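You operate a simulated robot arm through the tools that you are given. There is no shell and no other tool. Be economical: measure what you need, move in short steps, check, and stop when the job is done.

You run a simulated robot arm. Do the job below in one go: nothing can be reset, and whatever is moved stays where it is left.

JOB
Remove the short axle, brush the hub block, fit the long axle.
Fine: the short axle stands in the free well of the axle rack; the pink brush goes back.

The check looks at the end state, three seconds after you hand in, the way a careful person would. Anything else that was tipped, shoved, dropped, spilled or broken makes it a failure.

ROBOT AND FRAMES
A 7-joint arm with a two-finger parallel gripper, fixed in place. Base frame: the origin is at the foot of the arm, x ahead of it, y to its left, z up; the work surface is at about z = 0.8. Readings come in m, degrees, newtons and seconds.
With the tool pointing down near the work surface it reaches from about 0.3 to 0.7 m from the base axis. Its first joint turns from -66.0 to 66.0 degrees. Payload 1.57 kg.
The TCP is the grasp point between the finger pads, 0.03 m short of the fingertips. In the tool frame z runs along the fingers and y along their closing line. The gripper opens to 0.11 m. The fingers are 0.024 m wide and 0.012 m thick; the gripper's body (0.048 by 0.112 m) begins 0.078 m behind the TCP.
Orientation is told as [roll, pitch, yaw] about the base's x, y, z axes, in that order, counted from this pose: with the fingers straight down and closing along the base's y, the tool's x points along the base's -x, its y along +y and its z along -z.

CONTROLS
- The arm moves only by the tool send_rows. Its arguments are lists of equal length, an entry for each row: "travel": the shift along the tool's x, y, z in cm, a list of three; "delta_rot": the turn, a rotation vector about the tool's x, y, z in degrees, a list of three. In form: {"travel": [[tx, ty, tz], ...], "delta_rot": [[rx, ry, rz], ...]}. A call has 1 to 10 rows; each row is the pose to reach, as a shift and turn from the pose commanded when the call began, along the tool's axes at that moment. "jaw" is the gripper command, from -1 (fully open) to 1 (shut), values between in proportion, set as the call begins (left out, the last holds). Each row takes 0.2 s and may step no farther than 0.05 m and 8.6 degrees from the row before; otherwise, or with a gripper value out of range, the whole call is refused. Where a pose cannot be reached the arm comes as near as it can. A force on the tool above 40 N (or 10 N above the force at the start of the call, whichever is more), or a blocked arm, ends the call early, and 0.2 s more pass. Each finger travels about 0.108 m/s and halts on what it meets, pressing with about 21 N; the grip force reading is that of the motor and also rises with nothing between the fingers. The clock runs only during rows and for 0.2 s after the last one: add rows that repeat a pose to give the fingers time. The reply holds the time, the measured pose of the TCP, the force on the tool along the base axes, the opening and the grip force, in the units named above and with some noise, and new pictures: "views" is both (left out), scene, wrist or none.
- Cameras (640 x 400 px; columns grow to the right, rows downward): "scene" is fixed at [0.1666, -0.3896, 1.4051]; the picture's right is [0.78, -0.63, 0.00], its down [-0.35, -0.43, -0.83] and it looks along [0.52, 0.64, -0.56] (base axes); focal length 262 px, centre (320, 200). "wrist" rides on the gripper at [-0.036, 0, -0.08] in the tool frame; the picture's right is [0.00, -1.00, 0.00], its down [0.97, 0.00, -0.24] and it looks along [0.24, 0.00, 0.97] (tool axes); focal length 218 px, centre (320, 200). There is no depth. A picture from a camera that has moved, and an enlarged one, comes with that camera's place and axes in the base frame and with its lens.
- zoom(camera, box): a new picture of the part [left, top, right, bottom] of that camera's present view, enlarged. No time passes.
- sign_off(): hands the job in; it is judged then, once.

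Go step by step. Nothing tells you positions but the pictures and the camera data: compare them with the known pose of the tool, close in by small moves and look again before you grip or let go. The budget is 120 turns and 150 pictures, counting those below and the enlarged ones. Unless the task says otherwise, let go and move clear before handing in, and close with one line.

The tools are called after ">>>" as name(argument=value, ...) on one line, values as JSON. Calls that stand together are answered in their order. send_rows: Moves the arm, as the interface text tells. Its arguments: {"type":"object","properties":{"travel":{"type":"array"},"delta_rot":{"type":"array"},"jaw":{"type":"number"},"views":{"type":"string","enum":["both","scene","wrist","none"]}},"required":["travel","delta_rot"]} The other tools are called the same way: zoom (camera, box) takes an enlarged picture of a part of a camera's view; sign_off () hands the job in.

At the start:

```text
time: 0.0
tcp_pos: [0.4325, -0.1033, 1.2205]
tcp_rot: [0.0, 0.0, 0.1]
ft_force: [-0.1, -0.4, -0.6]
grip_width: 0.1101
grip_force: 0.1
```

scene: 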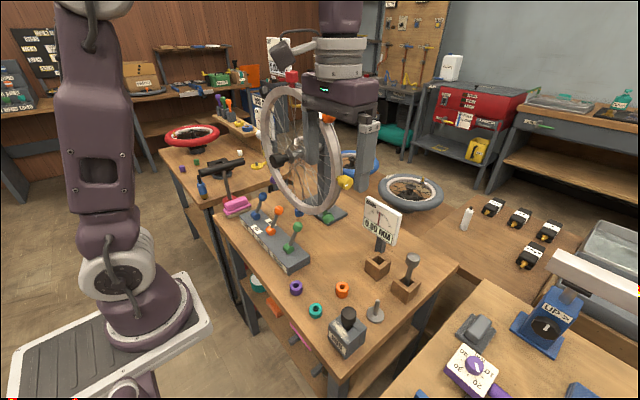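
wrist: 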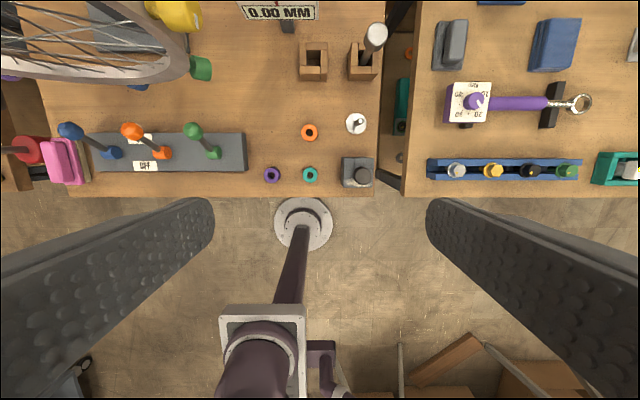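

I see a bench with a wheel stand, a lever block, small rings, a block with a dark pin, and a two-well wooden rack with an axle. I'll zoom in to identify things.

>>> zoom(camera="scene", box=[270, 190, 470, 370])

>>> zoom(camera="wrist", box=[230, 0, 410, 200])

>>> zoom(camera="scene", box=[150, 70, 410, 290])

>>> zoom(camera="wrist", box=[0, 90, 260, 210])

```text
2.22 times, centred on (370, 280) of scene
camera zoom: at [0.1666, -0.3896, 1.4051], right [0.78, -0.63, 0.0], down [-0.35, -0.43, -0.83], along [0.52, 0.64, -0.56], focal length 583 px, centre (209, 22)
```

zoom: 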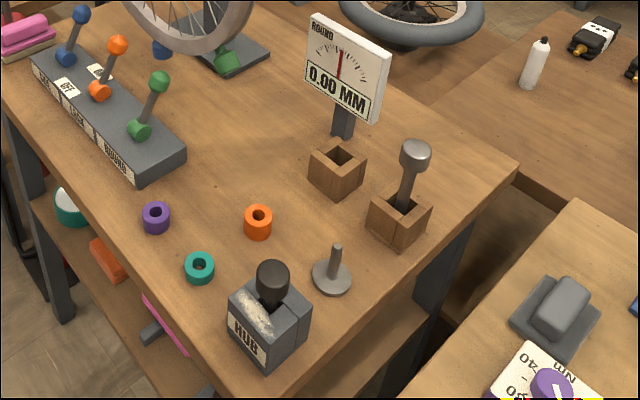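

```text
2.00 times, centred on (320, 100) of wrist
camera zoom: at [0.4673, -0.1014, 1.3011], right [0.0, -1.0, 0.0], down [-0.97, 0.0, 0.24], along [-0.24, 0.0, -0.97], focal length 436 px, centre (320, 400)
```

zoom: 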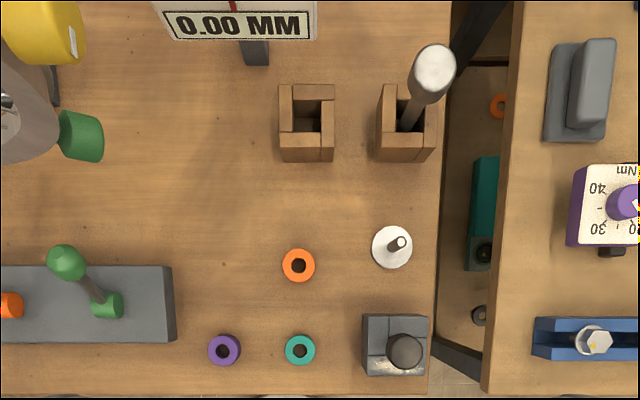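

```text
1.82 times, centred on (280, 180) of scene
camera zoom: at [0.1666, -0.3896, 1.4051], right [0.78, -0.63, 0.0], down [-0.35, -0.43, -0.83], along [0.52, 0.64, -0.56], focal length 477 px, centre (393, 236)
```

zoom: 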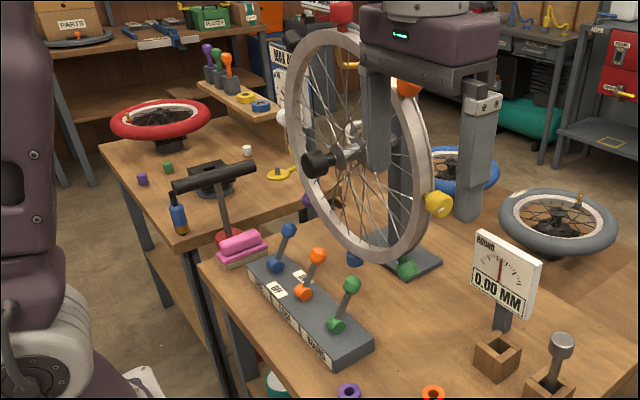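

```text
2.46 times, centred on (130, 150) of wrist
camera zoom: at [0.4673, -0.1014, 1.3011], right [0.0, -1.0, 0.0], down [-0.97, 0.0, 0.24], along [-0.24, 0.0, -0.97], focal length 537 px, centre (788, 323)
```

zoom: 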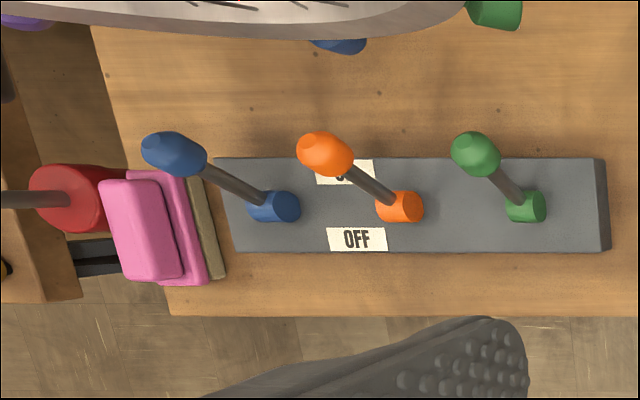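

The hub block (dusty top, short black-headed axle) is near (0.41, -0.18), the rack around (0.625, -0.09 / -0.18), and the brush is at about (0.43, 0.44). I'll go above the hub block for a closer look.

>>> send_rows(travel=[[0.5, -2, 4], [1, -4, 8], [1.5, -6, 12], [2, -7.7, 15], [2, -7.7, 15]], delta_rot=[[0, 0, 0], [0, 0, 0], [0, 0, 0], [0, 0, 0], [0, 0, 0]], views="both")

```text
time: 1.2
tcp_pos: [0.4121, -0.1792, 1.0703]
tcp_rot: [0.0, 0.0, 0.1]
ft_force: [0.1, -0.1, 0.5]
grip_width: 0.1099
grip_force: 0.1
camera wrist: at [0.4466, -0.1791, 1.1509], right [0.0, -1.0, 0.0], down [-0.97, 0.0, 0.24], along [-0.24, 0.0, -0.97], focal length 218 px, centre (320, 200)
```

scene: 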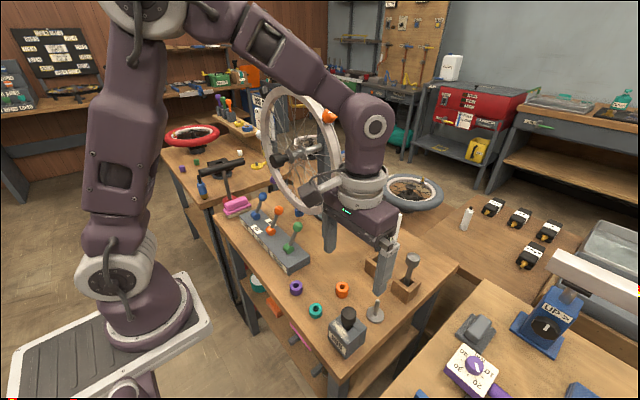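
wrist: 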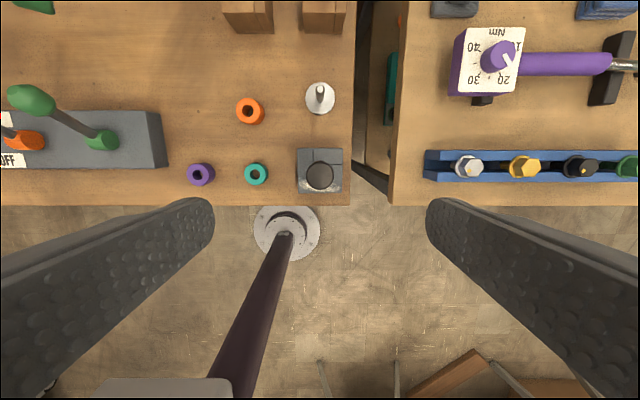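

The head of the short axle comes out at about (0.414, -0.179, 0.90). I'll zoom in on the block and the rack.

>>> zoom(camera="wrist", box=[270, 120, 370, 210])

>>> zoom(camera="scene", box=[320, 290, 400, 360])

```text
4.44 times, centred on (320, 165) of wrist
camera zoom: at [0.4466, -0.1791, 1.1509], right [0.0, -1.0, 0.0], down [-0.97, 0.0, 0.24], along [-0.24, 0.0, -0.97], focal length 970 px, centre (320, 356)
```

zoom: 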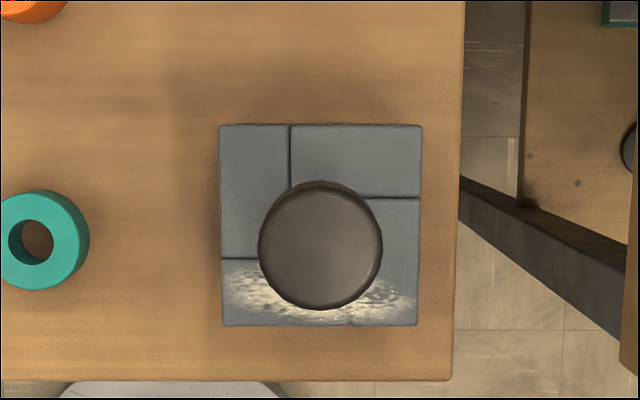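

```text
5.71 times, centred on (360, 325) of scene
camera zoom: at [0.1666, -0.3896, 1.4051], right [0.78, -0.63, 0.0], down [-0.35, -0.43, -0.83], along [0.52, 0.64, -0.56], focal length 1499 px, centre (91, -514)
```

zoom: 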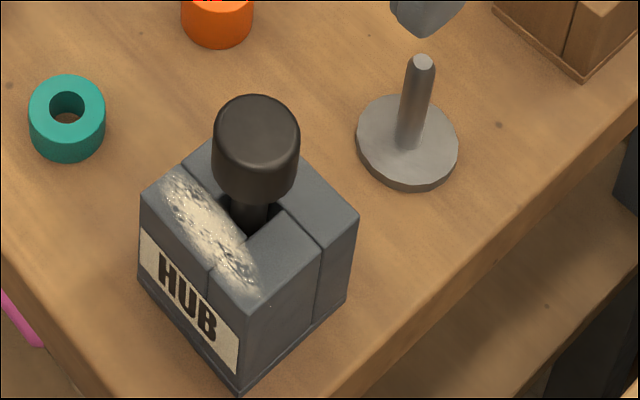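

The head is about 3.2 cm wide, from z≈0.886 to 0.91, with the block top at ≈0.857. I'm already centred on it, so I'll go down.

>>> send_rows(travel=[[0, 0, 5], [0, 0, 9.5], [0, 0, 13.5], [0, 0, 16.8], [0, 0, 16.8]], delta_rot=[[0, 0, 0], [0, 0, 0], [0, 0, 0], [0, 0, 0], [0, 0, 0]], views="both")

```text
time: 2.4
tcp_pos: [0.4117, -0.1781, 0.9017]
tcp_rot: [0.0, 0.0, 0.0]
ft_force: [0.6, 0.7, -0.4]
grip_width: 0.1101
grip_force: 0.0
camera wrist: at [0.4467, -0.1771, 0.9826], right [0.0, -1.0, 0.0], down [-0.97, 0.0, 0.24], along [-0.24, 0.0, -0.97], focal length 218 px, centre (320, 200)
```

scene: 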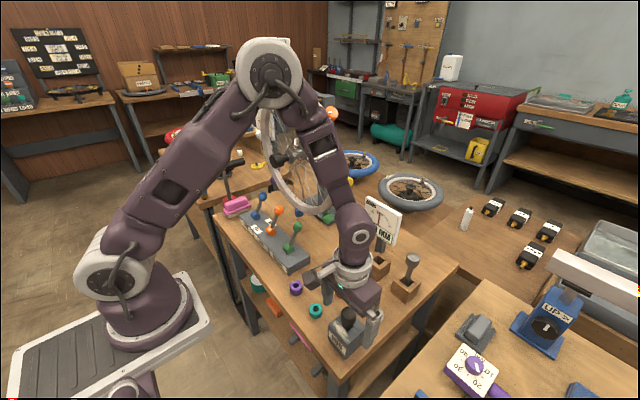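
wrist: 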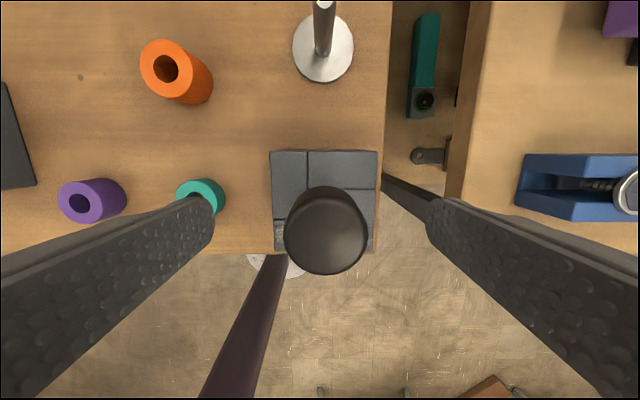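

The head is centred near x≈0.416. I'll nudge forward, go down slightly and close.

>>> send_rows(travel=[[-0.4, -0.1, 0.3], [-0.4, -0.1, 0.3]], delta_rot=[[0, 0, 0], [0, 0, 0]], views="none")

>>> send_rows(travel=[[0, 0, 0], [0, 0, 0], [0, 0, 0], [0, 0, 0]], delta_rot=[[0, 0, 0], [0, 0, 0], [0, 0, 0], [0, 0, 0]], jaw=1, views="wrist")

```text
time: 3.0
tcp_pos: [0.416, -0.1797, 0.9006]
tcp_rot: [0.0, 0.0, 0.0]
ft_force: [-0.9, 0.6, 0.3]
grip_width: 0.1098
grip_force: 0.1
```

```text
time: 4.0
tcp_pos: [0.4167, -0.1788, 0.9003]
tcp_rot: [0.0, 0.0, 0.0]
ft_force: [0.0, 0.0, 0.9]
grip_width: 0.0308
grip_force: 21.6
camera wrist: at [0.4513, -0.179, 0.9802], right [0.0, -1.0, 0.0], down [-0.97, 0.0, 0.24], along [-0.24, 0.0, -0.97], focal length 218 px, centre (320, 200)
```

wrist: 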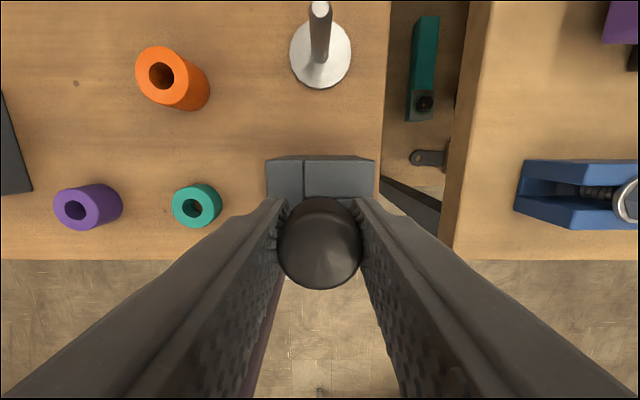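

The head is gripped, with the jaws at 3.1 cm. Lifting straight up.

>>> send_rows(travel=[[0, 0, -1], [0, 0, -2.5], [0, 0, -5], [0, 0, -8], [0, 0, -11], [0, 0, -14], [0, 0, -17], [0, 0, -17]], delta_rot=[[0, 0, 0], [0, 0, 0], [0, 0, 0], [0, 0, 0], [0, 0, 0], [0, 0, 0], [0, 0, 0], [0, 0, 0]], views="both")

```text
time: 5.8
tcp_pos: [0.4161, -0.1814, 1.07]
tcp_rot: [-0.1, 0.1, -0.1]
ft_force: [-0.6, -0.3, -0.9]
grip_width: 0.031
grip_force: 21.4
camera wrist: at [0.4513, -0.1803, 1.1501], right [0.0, -1.0, 0.0], down [-0.97, 0.0, 0.24], along [-0.24, 0.0, -0.97], focal length 218 px, centre (320, 200)
```

scene: 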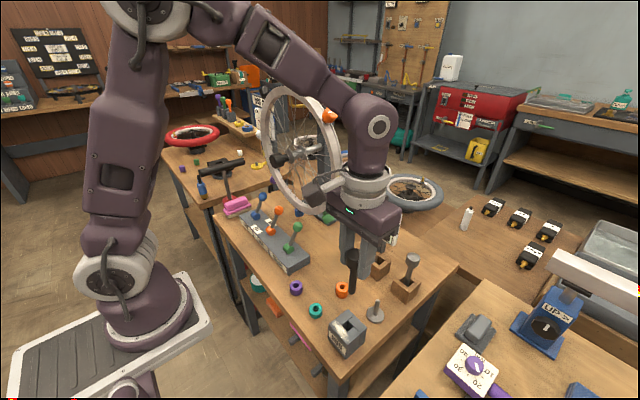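
wrist: 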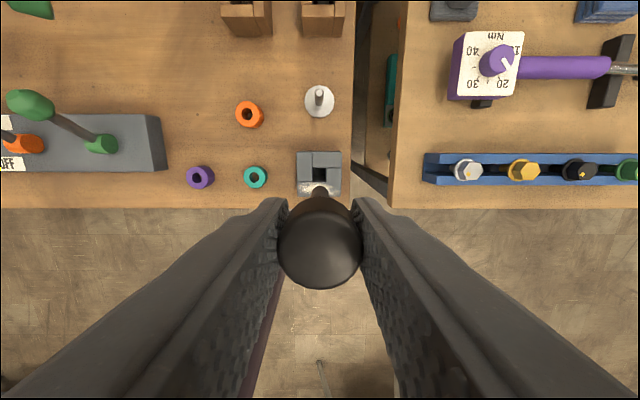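

>>> zoom(camera="scene", box=[310, 230, 430, 360])

>>> zoom(camera="wrist", box=[270, 130, 370, 210])

```text
3.08 times, centred on (370, 295) of scene
camera zoom: at [0.1666, -0.3896, 1.4051], right [0.78, -0.63, 0.0], down [-0.35, -0.43, -0.83], along [0.52, 0.64, -0.56], focal length 807 px, centre (166, -92)
```

zoom: 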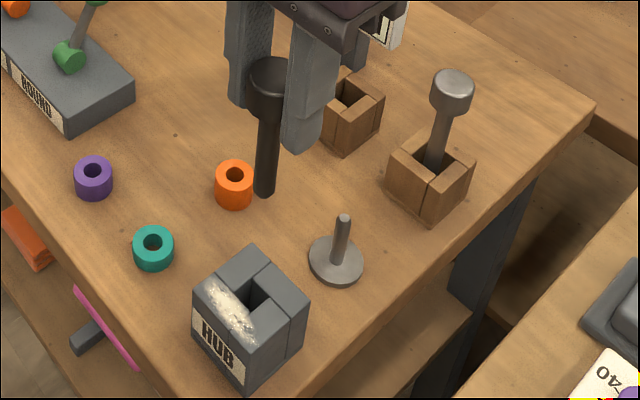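

```text
5.00 times, centred on (320, 170) of wrist
camera zoom: at [0.4513, -0.1803, 1.1501], right [0.0, -1.0, 0.0], down [-0.97, 0.0, 0.24], along [-0.24, 0.0, -0.97], focal length 1091 px, centre (320, 350)
```

zoom: 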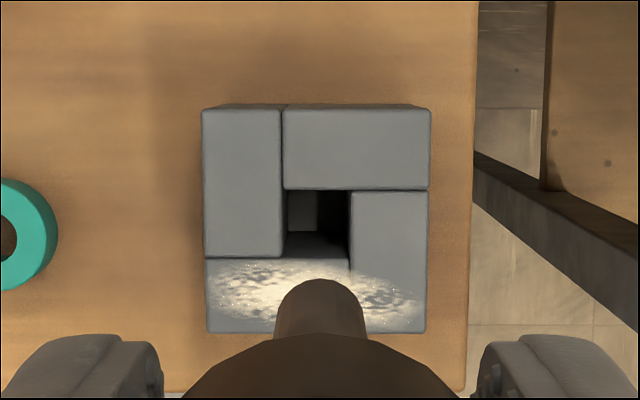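

The short axle is out and hanging straight (tip about 10.5 cm below the TCP), and the hub well is at (0.414, -0.1795). Next I go over the free rack well.

>>> send_rows(travel=[[-3, 1.4, 0], [-7, 3.2, 0], [-11, 5, 0], [-15, 6.8, 0], [-18, 8.2, 0], [-20, 9.1, 0], [-20, 9.1, 0], [-20, 9.1, 0]], delta_rot=[[0, 0, 0], [0, 0, 0], [0, 0, 0], [0, 0, 0], [0, 0, 0], [0, 0, 0], [0, 0, 0], [0, 0, 0]], views="both")

>>> zoom(camera="wrist", box=[240, 110, 400, 210])

>>> zoom(camera="scene", box=[330, 190, 450, 310])

```text
time: 7.6
tcp_pos: [0.6152, -0.0876, 1.0691]
tcp_rot: [0.0, 0.0, 0.1]
ft_force: [-0.5, 0.2, -0.7]
grip_width: 0.0309
grip_force: 20.7
camera wrist: at [0.6511, -0.0881, 1.1492], right [0.0, -1.0, 0.0], down [-0.97, 0.0, 0.24], along [-0.24, 0.0, -0.97], focal length 218 px, centre (320, 200)
```

scene: 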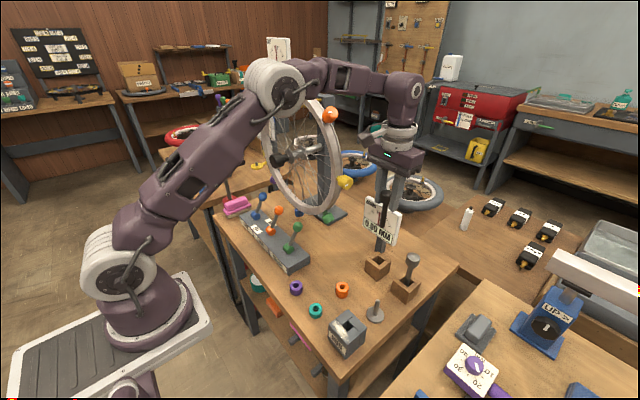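
wrist: 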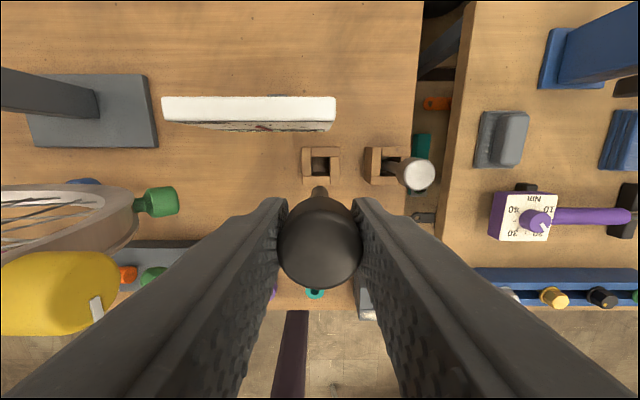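

```text
4.00 times, centred on (320, 160) of wrist
camera zoom: at [0.6511, -0.0881, 1.1492], right [0.0, -1.0, 0.0], down [-0.97, 0.0, 0.24], along [-0.24, 0.0, -0.97], focal length 873 px, centre (320, 360)
```

zoom: 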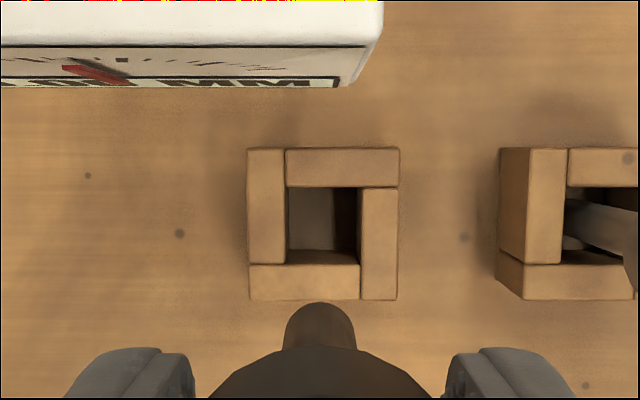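

```text
3.33 times, centred on (390, 250) of scene
camera zoom: at [0.1666, -0.3896, 1.4051], right [0.78, -0.63, 0.0], down [-0.35, -0.43, -0.83], along [0.52, 0.64, -0.56], focal length 874 px, centre (87, 33)
```

zoom: 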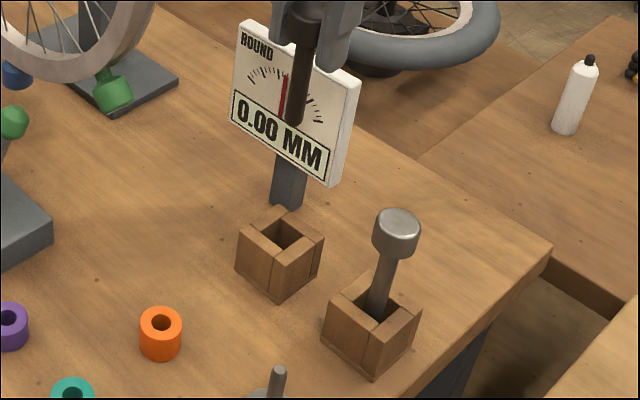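

The free well is at about (0.624, -0.089). I'll align and go down until the tip is just above the rack, then check.

>>> send_rows(travel=[[-1, -0.1, 2], [-1, -0.1, 5], [-1, -0.1, 8], [-1, -0.1, 9], [-1, -0.1, 9]], delta_rot=[[0, 0, 0], [0, 0, 0], [0, 0, 0], [0, 0, 0], [0, 0, 0]], views="none")

>>> zoom(camera="wrist", box=[240, 110, 400, 210])

>>> zoom(camera="scene", box=[340, 215, 420, 285])

```text
time: 8.8
tcp_pos: [0.6269, -0.0894, 0.979]
tcp_rot: [0.0, 0.0, 0.0]
ft_force: [0.5, 0.0, -1.1]
grip_width: 0.0308
grip_force: 21.2
```

```text
4.00 times, centred on (320, 160) of wrist
camera zoom: at [0.6616, -0.0889, 1.0594], right [0.0, -1.0, 0.0], down [-0.97, 0.0, 0.24], along [-0.24, 0.0, -0.97], focal length 873 px, centre (320, 360)
```

zoom: 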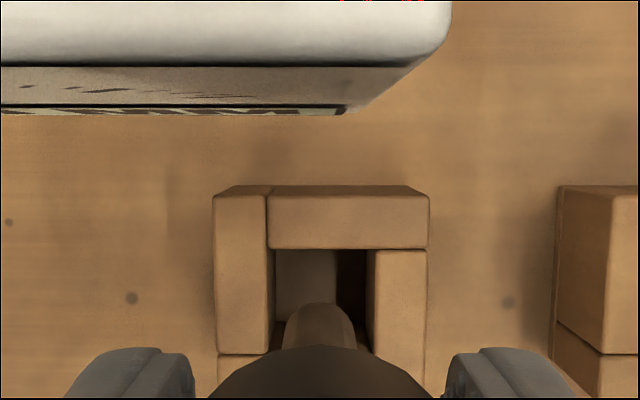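

```text
5.71 times, centred on (380, 250) of scene
camera zoom: at [0.1666, -0.3896, 1.4051], right [0.78, -0.63, 0.0], down [-0.35, -0.43, -0.83], along [0.52, 0.64, -0.56], focal length 1499 px, centre (-23, -86)
```

zoom: 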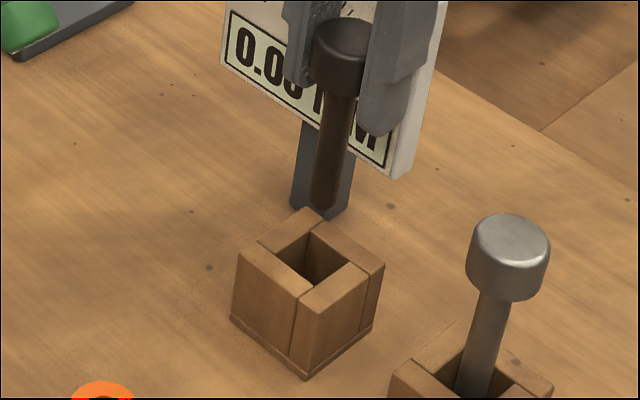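

The tip is slightly behind the well's centre and about 2–3 cm above its rim. I'll shift 2 mm forward, lower 1.8 cm and check.

>>> send_rows(travel=[[-0.2, 0, 0], [-0.2, 0, 1.8], [-0.2, 0, 1.8]], delta_rot=[[0, 0, 0], [0, 0, 0], [0, 0, 0]], views="none")

>>> zoom(camera="wrist", box=[240, 110, 400, 210])

>>> zoom(camera="scene", box=[340, 215, 420, 285])

```text
time: 9.6
tcp_pos: [0.629, -0.089, 0.9619]
tcp_rot: [0.1, 0.0, 0.0]
ft_force: [0.5, 0.6, -0.8]
grip_width: 0.031
grip_force: 21.0
```

```text
4.00 times, centred on (320, 160) of wrist
camera zoom: at [0.6634, -0.0888, 1.0424], right [0.0, -1.0, 0.0], down [-0.97, 0.0, 0.24], along [-0.24, 0.0, -0.97], focal length 873 px, centre (320, 360)
```

zoom: 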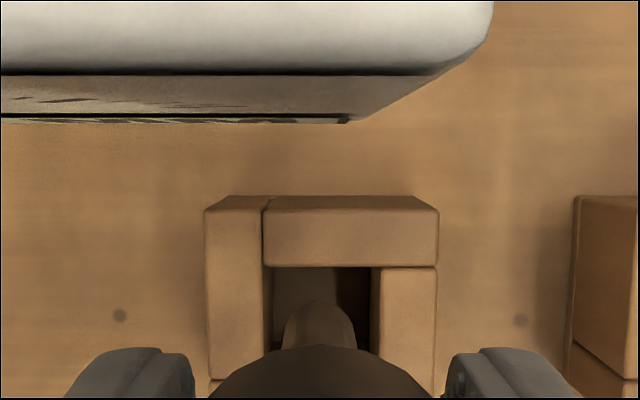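

```text
5.71 times, centred on (380, 250) of scene
camera zoom: at [0.1666, -0.3896, 1.4051], right [0.78, -0.63, 0.0], down [-0.35, -0.43, -0.83], along [0.52, 0.64, -0.56], focal length 1499 px, centre (-23, -86)
```

zoom: 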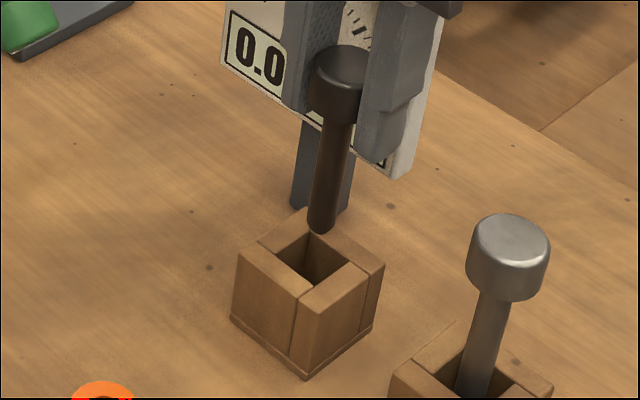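

The tip lines up with the well. Lowering in with small steps.

>>> send_rows(travel=[[0.1, 0, 0.8], [0.1, 0, 1.6], [0.1, 0, 2.4], [0.1, 0, 3.2], [0.1, 0, 4.0], [0.1, 0, 4.8], [0.1, 0, 5.4], [0.1, 0, 5.4]], delta_rot=[[0, 0, 0], [0, 0, 0], [0, 0, 0], [0, 0, 0], [0, 0, 0], [0, 0, 0], [0, 0, 0], [0, 0, 0]], views="both")

>>> zoom(camera="scene", box=[340, 215, 420, 285])

```text
time: 11.4
tcp_pos: [0.6277, -0.0896, 0.908]
tcp_rot: [0.0, -0.1, 0.0]
ft_force: [0.0, 0.4, -1.1]
grip_width: 0.0311
grip_force: 21.1
camera wrist: at [0.6624, -0.0894, 0.9886], right [0.0, -1.0, 0.0], down [-0.97, 0.0, 0.24], along [-0.24, 0.0, -0.97], focal length 218 px, centre (320, 200)
```

scene: 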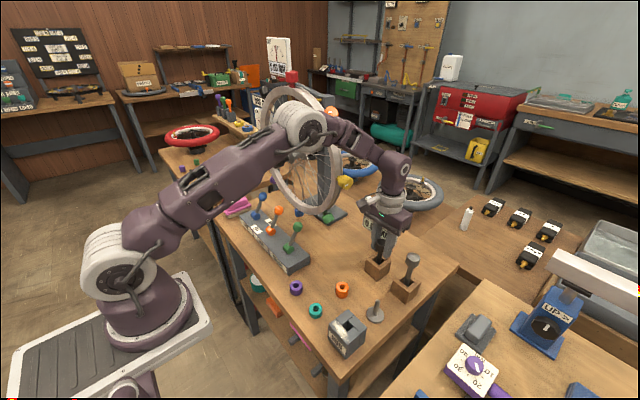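
wrist: 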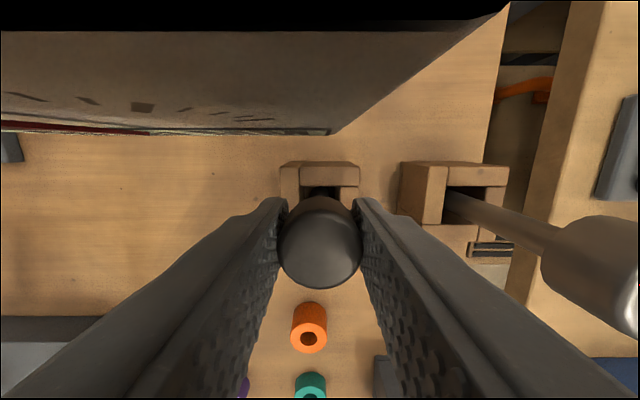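

```text
5.71 times, centred on (380, 250) of scene
camera zoom: at [0.1666, -0.3896, 1.4051], right [0.78, -0.63, 0.0], down [-0.35, -0.43, -0.83], along [0.52, 0.64, -0.56], focal length 1499 px, centre (-23, -86)
```

zoom: 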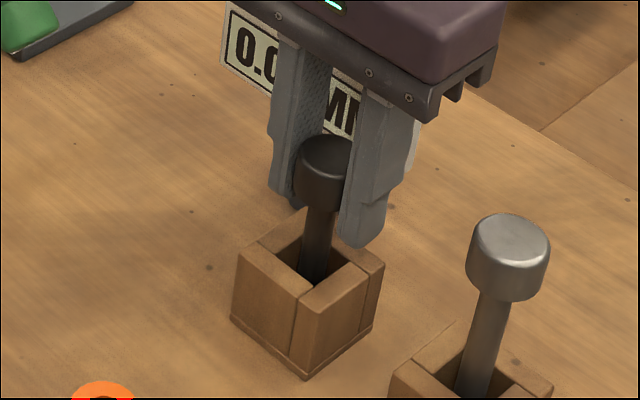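

It's inside the well without contact. Continuing down a little at a time.

>>> send_rows(travel=[[0, 0, 0.3], [0, 0, 0.6], [0, 0, 0.9], [0, 0, 0.9]], delta_rot=[[0, 0, 0], [0, 0, 0], [0, 0, 0], [0, 0, 0]], views="none")

>>> zoom(camera="scene", box=[340, 215, 420, 285])

```text
time: 12.0
tcp_pos: [0.6292, -0.0909, 0.9074]
tcp_rot: [-0.2, -0.4, 0.1]
ft_force: [-1.2, 0.2, 7.3]
grip_width: 0.0309
grip_force: 21.4
stopped in row 2: the force on the tool passed its limit (the readings are from after the stop); the commanded pose is now the measured one
```

```text
5.71 times, centred on (380, 250) of scene
camera zoom: at [0.1664, -0.3896, 1.4052], right [0.78, -0.63, 0.0], down [-0.35, -0.43, -0.83], along [0.52, 0.64, -0.56], focal length 1499 px, centre (-23, -86)
```

zoom: 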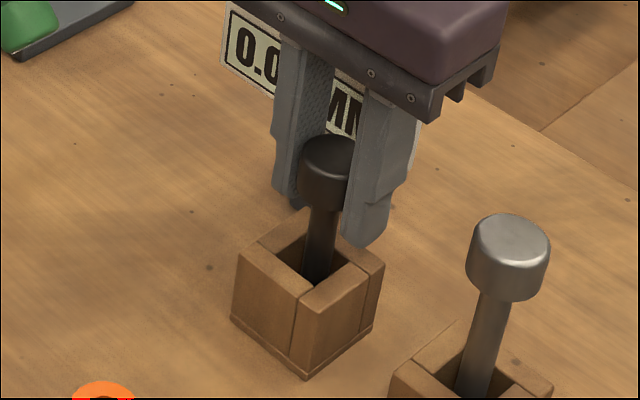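

The tip has reached the well's floor. Releasing with a partial opening, then rising.

>>> send_rows(travel=[[0, 0, 0], [0, 0, 0], [0, 0, 0]], delta_rot=[[0, 0, 0], [0, 0, 0], [0, 0, 0]], jaw=-0.2, views="wrist")

>>> send_rows(travel=[[0, 0, -1], [0, 0, -4], [0, 0, -8], [0, 0, -12], [0, 0, -16], [0, 0, -16]], delta_rot=[[0, 0, 0], [0, 0, 0], [0, 0, 0], [0, 0, 0], [0, 0, 0], [0, 0, 0]], views="both")

>>> zoom(camera="scene", box=[330, 190, 450, 310])

```text
time: 12.8
tcp_pos: [0.6297, -0.0895, 0.9082]
tcp_rot: [-0.1, -0.5, 0.1]
ft_force: [1.6, -1.1, 15.7]
grip_width: 0.0659
grip_force: 0.0
camera wrist: at [0.6637, -0.0895, 0.988], right [0.0, -1.0, 0.0], down [-0.97, 0.0, 0.23], along [-0.23, 0.0, -0.97], focal length 218 px, centre (320, 200)
```

wrist: 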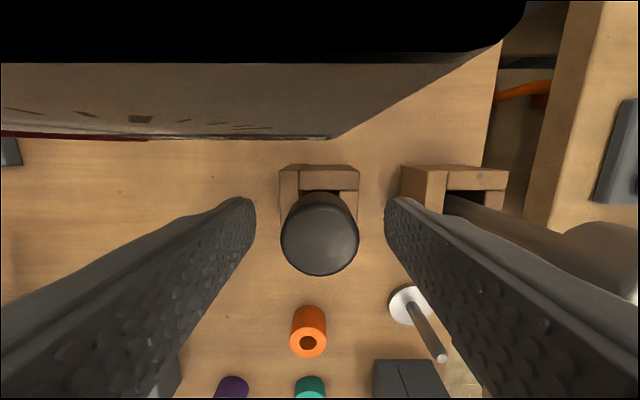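

```text
time: 14.2
tcp_pos: [0.6277, -0.0904, 1.0684]
tcp_rot: [-0.2, -0.3, 0.1]
ft_force: [0.0, 0.1, 0.5]
grip_width: 0.066
grip_force: 0.1
camera wrist: at [0.6615, -0.0896, 1.1493], right [0.0, -1.0, 0.0], down [-0.97, 0.0, 0.23], along [-0.23, 0.0, -0.97], focal length 218 px, centre (320, 200)
```

scene: 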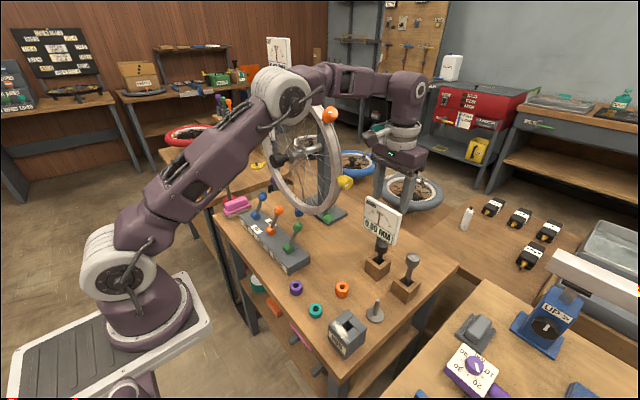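
wrist: 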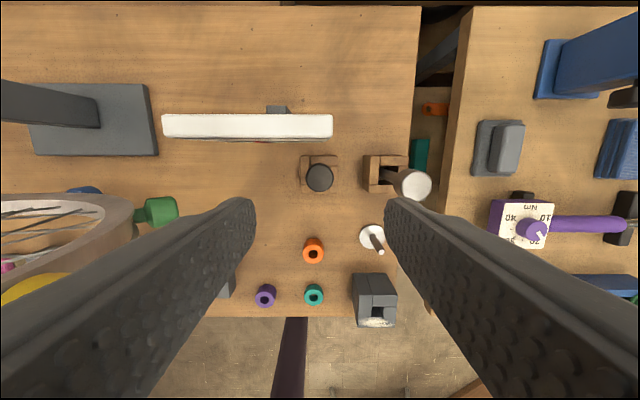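

```text
3.33 times, centred on (390, 250) of scene
camera zoom: at [0.1666, -0.3896, 1.4051], right [0.78, -0.63, 0.0], down [-0.35, -0.43, -0.83], along [0.52, 0.64, -0.56], focal length 874 px, centre (87, 33)
```

zoom: 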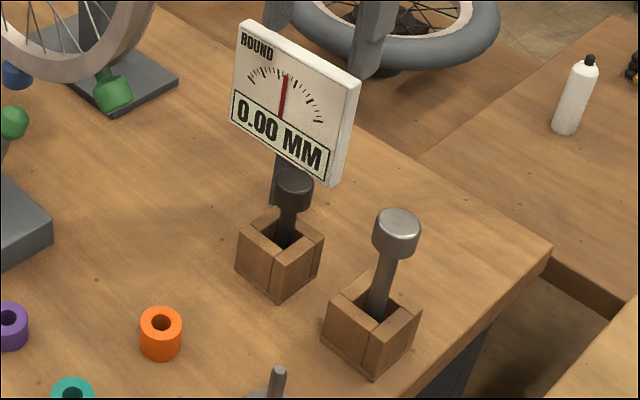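

The short axle stands in the free well. Next I retreat toward the base and swing left to the brush, staying clear of the wheel.

>>> send_rows(travel=[[4, 0, -1], [8.2, 0, -2], [12.4, 0, -3], [16.6, 0, -4], [20.8, 0, -5], [24.8, 0, -5], [25.5, 4, -5], [25.5, 8.5, -5], [25.5, 13, -5], [25.5, 17.5, -5]], delta_rot=[[0, 0, 0], [-0.2, 0.3, 0.1], [-0.2, 0.3, 0.1], [-0.2, 0.3, 0.1], [-0.2, 0.3, 0.1], [-0.2, 0.3, 0.1], [-0.2, 0.3, 0.1], [-0.2, 0.3, 0.1], [-0.2, 0.3, 0.1], [-0.2, 0.3, 0.1]], views="none")

>>> send_rows(travel=[[0, 4.5, 0], [0, 9, 0], [0, 13.5, 0], [0, 18, 0], [0, 22.5, 0], [-1, 27, 0], [-2, 30, 0], [-2, 30, 0]], delta_rot=[[0, 0, 0], [0, 0, 0], [0, 0, 0], [0, 0, 0], [0, 0, 0], [0, 0, 0], [0, 0, 0], [0, 0, 0]], jaw=-1, views="both")

```text
time: 16.4
tcp_pos: [0.3735, 0.0879, 1.1124]
tcp_rot: [0.2, 0.0, -0.1]
ft_force: [0.0, -0.2, -0.2]
grip_width: 0.0659
grip_force: 0.0
```

```text
time: 18.2
tcp_pos: [0.392, 0.3859, 1.1162]
tcp_rot: [0.1, -0.1, 0.0]
ft_force: [0.4, -0.6, 0.0]
grip_width: 0.1103
grip_force: 0.0
camera wrist: at [0.4267, 0.3867, 1.1967], right [0.0, -1.0, 0.0], down [-0.97, 0.0, 0.24], along [-0.24, 0.0, -0.97], focal length 218 px, centre (320, 200)
```

scene: 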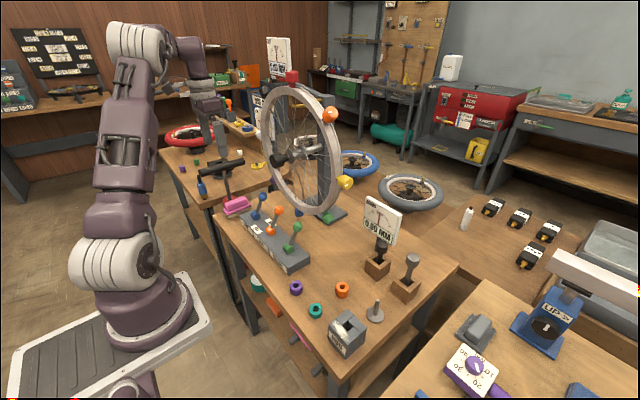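
wrist: 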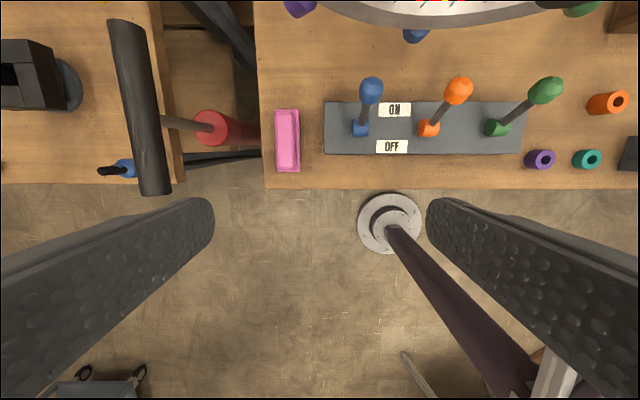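

The brush is at about (0.439, 0.439), lying lengthwise along x, with a red foot to its left and the lever block to its right. I'll look closer.

>>> zoom(camera="wrist", box=[190, 80, 350, 190])

>>> zoom(camera="scene", box=[190, 150, 290, 240])

```text
3.64 times, centred on (270, 135) of wrist
camera zoom: at [0.4267, 0.3867, 1.1967], right [0.0, -1.0, 0.0], down [-0.97, 0.0, 0.24], along [-0.24, 0.0, -0.97], focal length 794 px, centre (502, 436)
```

zoom: 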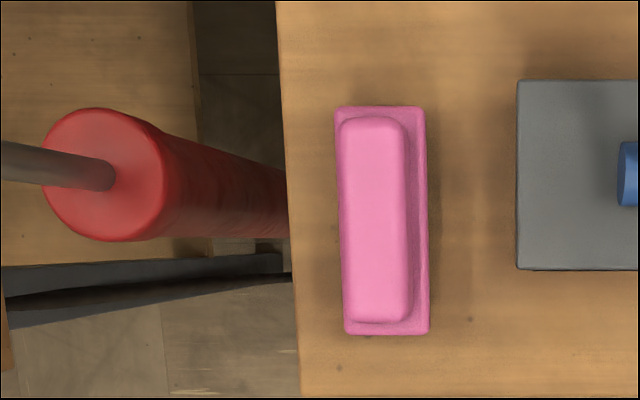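

```text
4.44 times, centred on (240, 195) of scene
camera zoom: at [0.1666, -0.3896, 1.4051], right [0.78, -0.63, 0.0], down [-0.35, -0.43, -0.83], along [0.52, 0.64, -0.56], focal length 1166 px, centre (676, 222)
```

zoom: 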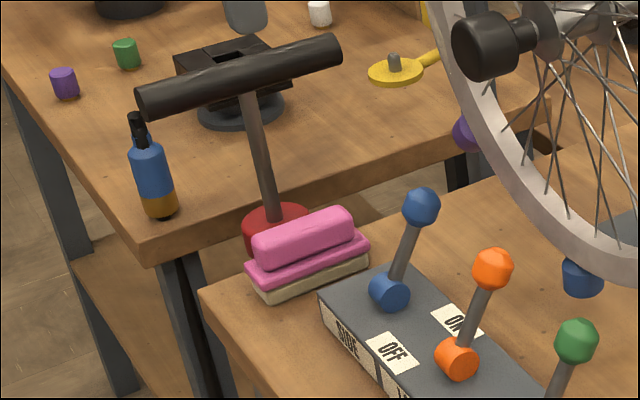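

The brush handle ridge is about 3 cm wide with its top near z≈0.846, and the pump bar is clear of the gripper. I'll go above it.

>>> send_rows(travel=[[-2, 2.5, 3], [-4.3, 5.5, 6], [-4.3, 5.5, 10.5], [-4.3, 5.5, 15], [-4.3, 5.5, 18], [-4.3, 5.5, 18]], delta_rot=[[0, 0, 0], [0, 0, 0], [0, 0, 0], [0, 0, 0], [0, 0, 0], [0, 0, 0]], jaw=-0.1, views="wrist")

>>> zoom(camera="scene", box=[190, 150, 290, 240])

```text
time: 19.6
tcp_pos: [0.4349, 0.4376, 0.9357]
tcp_rot: [0.1, 0.1, -0.1]
ft_force: [-0.5, 0.3, 0.0]
grip_width: 0.0605
grip_force: 0.1
camera wrist: at [0.4703, 0.4389, 1.0156], right [0.0, -1.0, 0.0], down [-0.97, 0.0, 0.24], along [-0.24, 0.0, -0.97], focal length 218 px, centre (320, 200)
```

wrist: 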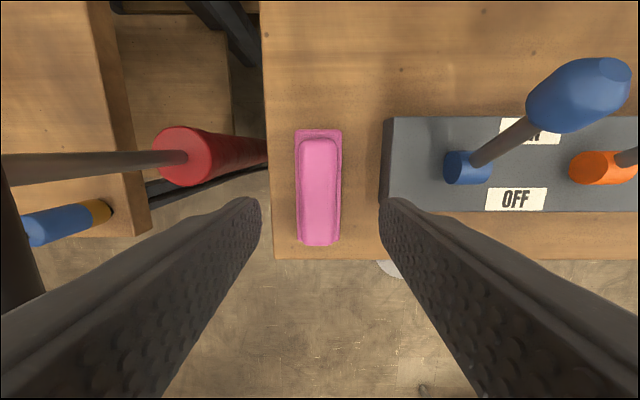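

```text
4.44 times, centred on (240, 195) of scene
camera zoom: at [0.1666, -0.3896, 1.4051], right [0.78, -0.63, 0.0], down [-0.35, -0.43, -0.83], along [0.52, 0.64, -0.56], focal length 1166 px, centre (676, 222)
```

zoom: 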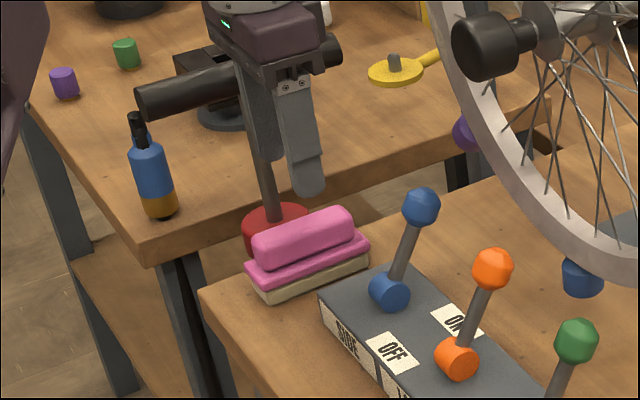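

>>> zoom(camera="wrist", box=[260, 115, 380, 255])

```text
2.86 times, centred on (320, 185) of wrist
camera zoom: at [0.4703, 0.4389, 1.0156], right [0.0, -1.0, 0.0], down [-0.97, 0.0, 0.24], along [-0.24, 0.0, -0.97], focal length 624 px, centre (320, 243)
```

zoom: 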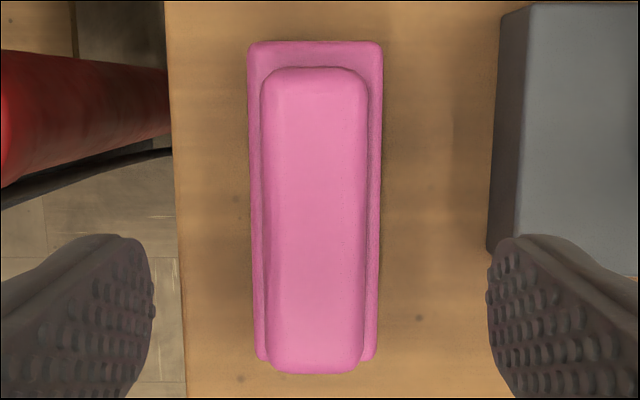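

The handle is centred at about (0.434, 0.440). Lowering to just above the lower plate, then checking.

>>> send_rows(travel=[[0, 0.2, 3], [0, 0.2, 6], [0, 0.2, 7.2], [0, 0.2, 7.2]], delta_rot=[[0, 0, 0], [0, 0, 0], [0, 0, 0], [0, 0, 0]], views="wrist")

>>> zoom(camera="scene", box=[210, 170, 270, 230])

```text
time: 20.6
tcp_pos: [0.4366, 0.4404, 0.8644]
tcp_rot: [0.1, 0.1, -0.1]
ft_force: [-0.4, -0.2, 0.5]
grip_width: 0.0605
grip_force: 0.1
camera wrist: at [0.4714, 0.4405, 0.9443], right [0.0, -1.0, 0.0], down [-0.97, 0.0, 0.24], along [-0.24, 0.0, -0.97], focal length 218 px, centre (320, 200)
```

wrist: 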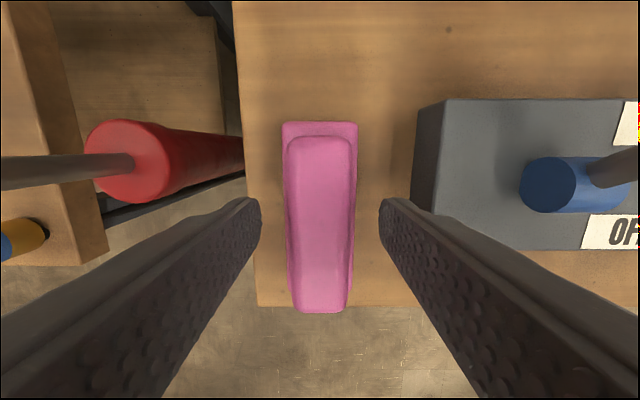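

```text
6.67 times, centred on (240, 200) of scene
camera zoom: at [0.1666, -0.3896, 1.4051], right [0.78, -0.63, 0.0], down [-0.35, -0.43, -0.83], along [0.52, 0.64, -0.56], focal length 1749 px, centre (853, 200)
```

zoom: 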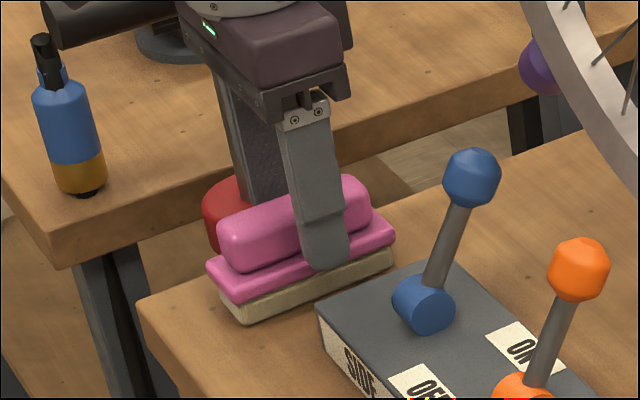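

Fingertips look slightly below the plate's top edge, so I'll raise about 8 mm and close on the handle.

>>> send_rows(travel=[[0.1, 0, -0.8], [0.1, 0, -0.8]], delta_rot=[[0, 0, 0], [0, 0, 0]], views="none")

>>> send_rows(travel=[[0, 0, 0], [0, 0, 0], [0, 0, 0]], delta_rot=[[0, 0, 0], [0, 0, 0], [0, 0, 0]], jaw=1, views="wrist")

>>> zoom(camera="scene", box=[210, 170, 270, 230])

```text
time: 21.2
tcp_pos: [0.4346, 0.4413, 0.8721]
tcp_rot: [0.1, -0.1, 0.1]
ft_force: [0.0, 0.0, 0.2]
grip_width: 0.0605
grip_force: 0.1
```

```text
time: 22.0
tcp_pos: [0.4356, 0.4407, 0.8723]
tcp_rot: [0.1, 0.0, 0.0]
ft_force: [0.8, 0.4, 0.0]
grip_width: 0.0272
grip_force: 20.6
camera wrist: at [0.4707, 0.4414, 0.9528], right [0.0, -1.0, 0.0], down [-0.97, 0.0, 0.24], along [-0.24, 0.0, -0.97], focal length 218 px, centre (320, 200)
```

wrist: 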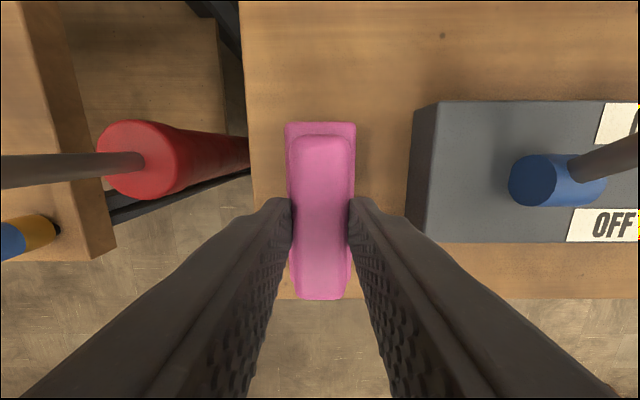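

```text
6.67 times, centred on (240, 200) of scene
camera zoom: at [0.1666, -0.3896, 1.4051], right [0.78, -0.63, 0.0], down [-0.35, -0.43, -0.83], along [0.52, 0.64, -0.56], focal length 1749 px, centre (853, 200)
```

zoom: 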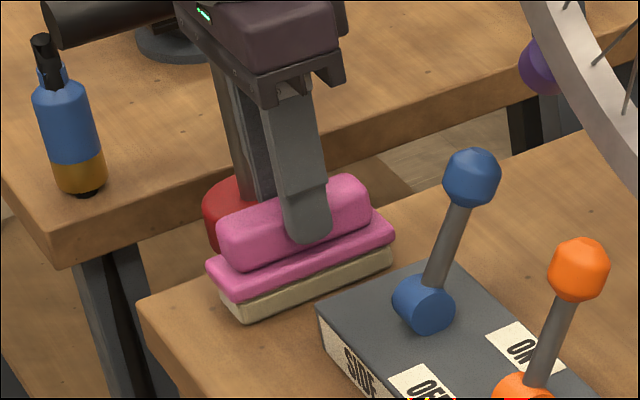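

The brush is held by its handle (2.7 cm); its home pose is TCP (0.4356, 0.4407, 0.872). Lifting and carrying it back.

>>> send_rows(travel=[[0, 0, -1], [0, 0, -4], [0, 0, -8], [0, 0, -12.5], [0, 0, -17], [0, 0, -21.5], [2, 0, -22.8], [4.5, 0, -22.8], [5.5, -3, -22.8], [5.5, -7, -22.8]], delta_rot=[[0, 0, 0], [0, 0, 0], [0, 0, 0], [0, 0, 0], [0, 0, 0], [0, 0, 0], [0, 0, 0], [0, 0, 0], [0, 0, 0], [0, 0, 0]], views="both")

```text
time: 24.2
tcp_pos: [0.3789, 0.3715, 1.0996]
tcp_rot: [0.2, 0.0, -0.1]
ft_force: [-0.6, 0.1, -0.9]
grip_width: 0.0274
grip_force: 21.0
camera wrist: at [0.4135, 0.3709, 1.1804], right [0.0, -1.0, 0.0], down [-0.97, 0.0, 0.24], along [-0.24, 0.0, -0.97], focal length 218 px, centre (320, 200)
```

scene: 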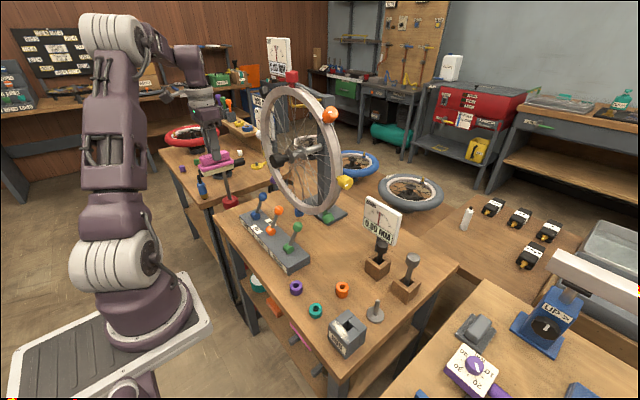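
wrist: 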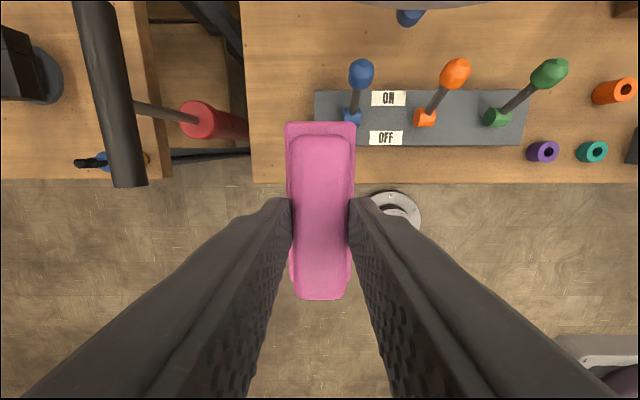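

Moving toward the hub block at a safe height.

>>> send_rows(travel=[[0, -4.5, 0], [0, -9, 0], [0, -13.5, 0], [0, -18, 0], [0, -22.5, 0], [0, -27, 0], [0, -31.5, 0], [0, -36, 0], [0, -40.5, 0], [0, -45, 0]], delta_rot=[[0, 0, 0], [0, 0, 0], [0, 0, 0], [0, 0, 0], [0, 0, 0], [0, 0, 0], [0, 0, 0], [0, 0, 0], [0, 0, 0], [0, 0, 0]], views="none")

>>> send_rows(travel=[[-0.8, -4, 0], [-1.6, -8, 2], [-1.8, -11, 6], [-1.8, -12, 10], [-1.8, -12, 13], [-1.8, -12, 13]], delta_rot=[[0, 0, 0], [0, 0, 0], [0, 0, 0], [0, 0, 0], [0, 0, 0], [0, 0, 0]], views="both")

>>> zoom(camera="scene", box=[310, 270, 400, 360])

```text
time: 26.4
tcp_pos: [0.3773, -0.0788, 1.0984]
tcp_rot: [0.0, 0.0, 0.0]
ft_force: [-0.4, -0.2, 0.3]
grip_width: 0.027
grip_force: 20.8
```

```text
time: 27.8
tcp_pos: [0.396, -0.196, 0.9685]
tcp_rot: [0.1, -0.1, 0.0]
ft_force: [0.2, 0.5, -0.4]
grip_width: 0.0272
grip_force: 21.5
camera wrist: at [0.4307, -0.1974, 1.0486], right [0.0, -1.0, 0.0], down [-0.97, 0.0, 0.24], along [-0.24, 0.0, -0.97], focal length 218 px, centre (320, 200)
```

scene: 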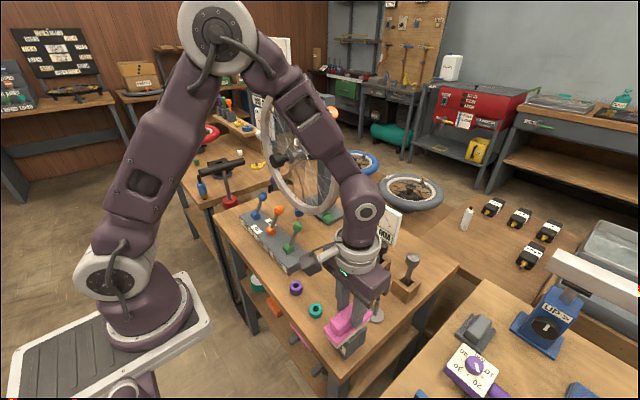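
wrist: 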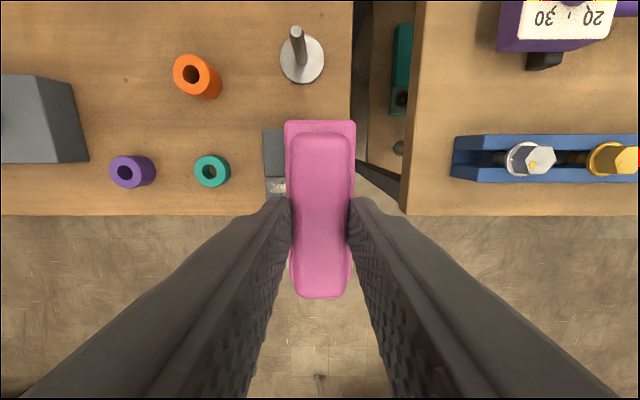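

```text
4.44 times, centred on (355, 315) of scene
camera zoom: at [0.1666, -0.3896, 1.4051], right [0.78, -0.63, 0.0], down [-0.35, -0.43, -0.83], along [0.52, 0.64, -0.56], focal length 1166 px, centre (164, -311)
```

zoom: 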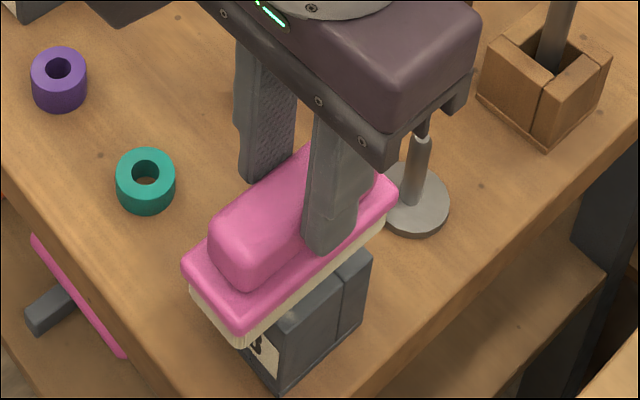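

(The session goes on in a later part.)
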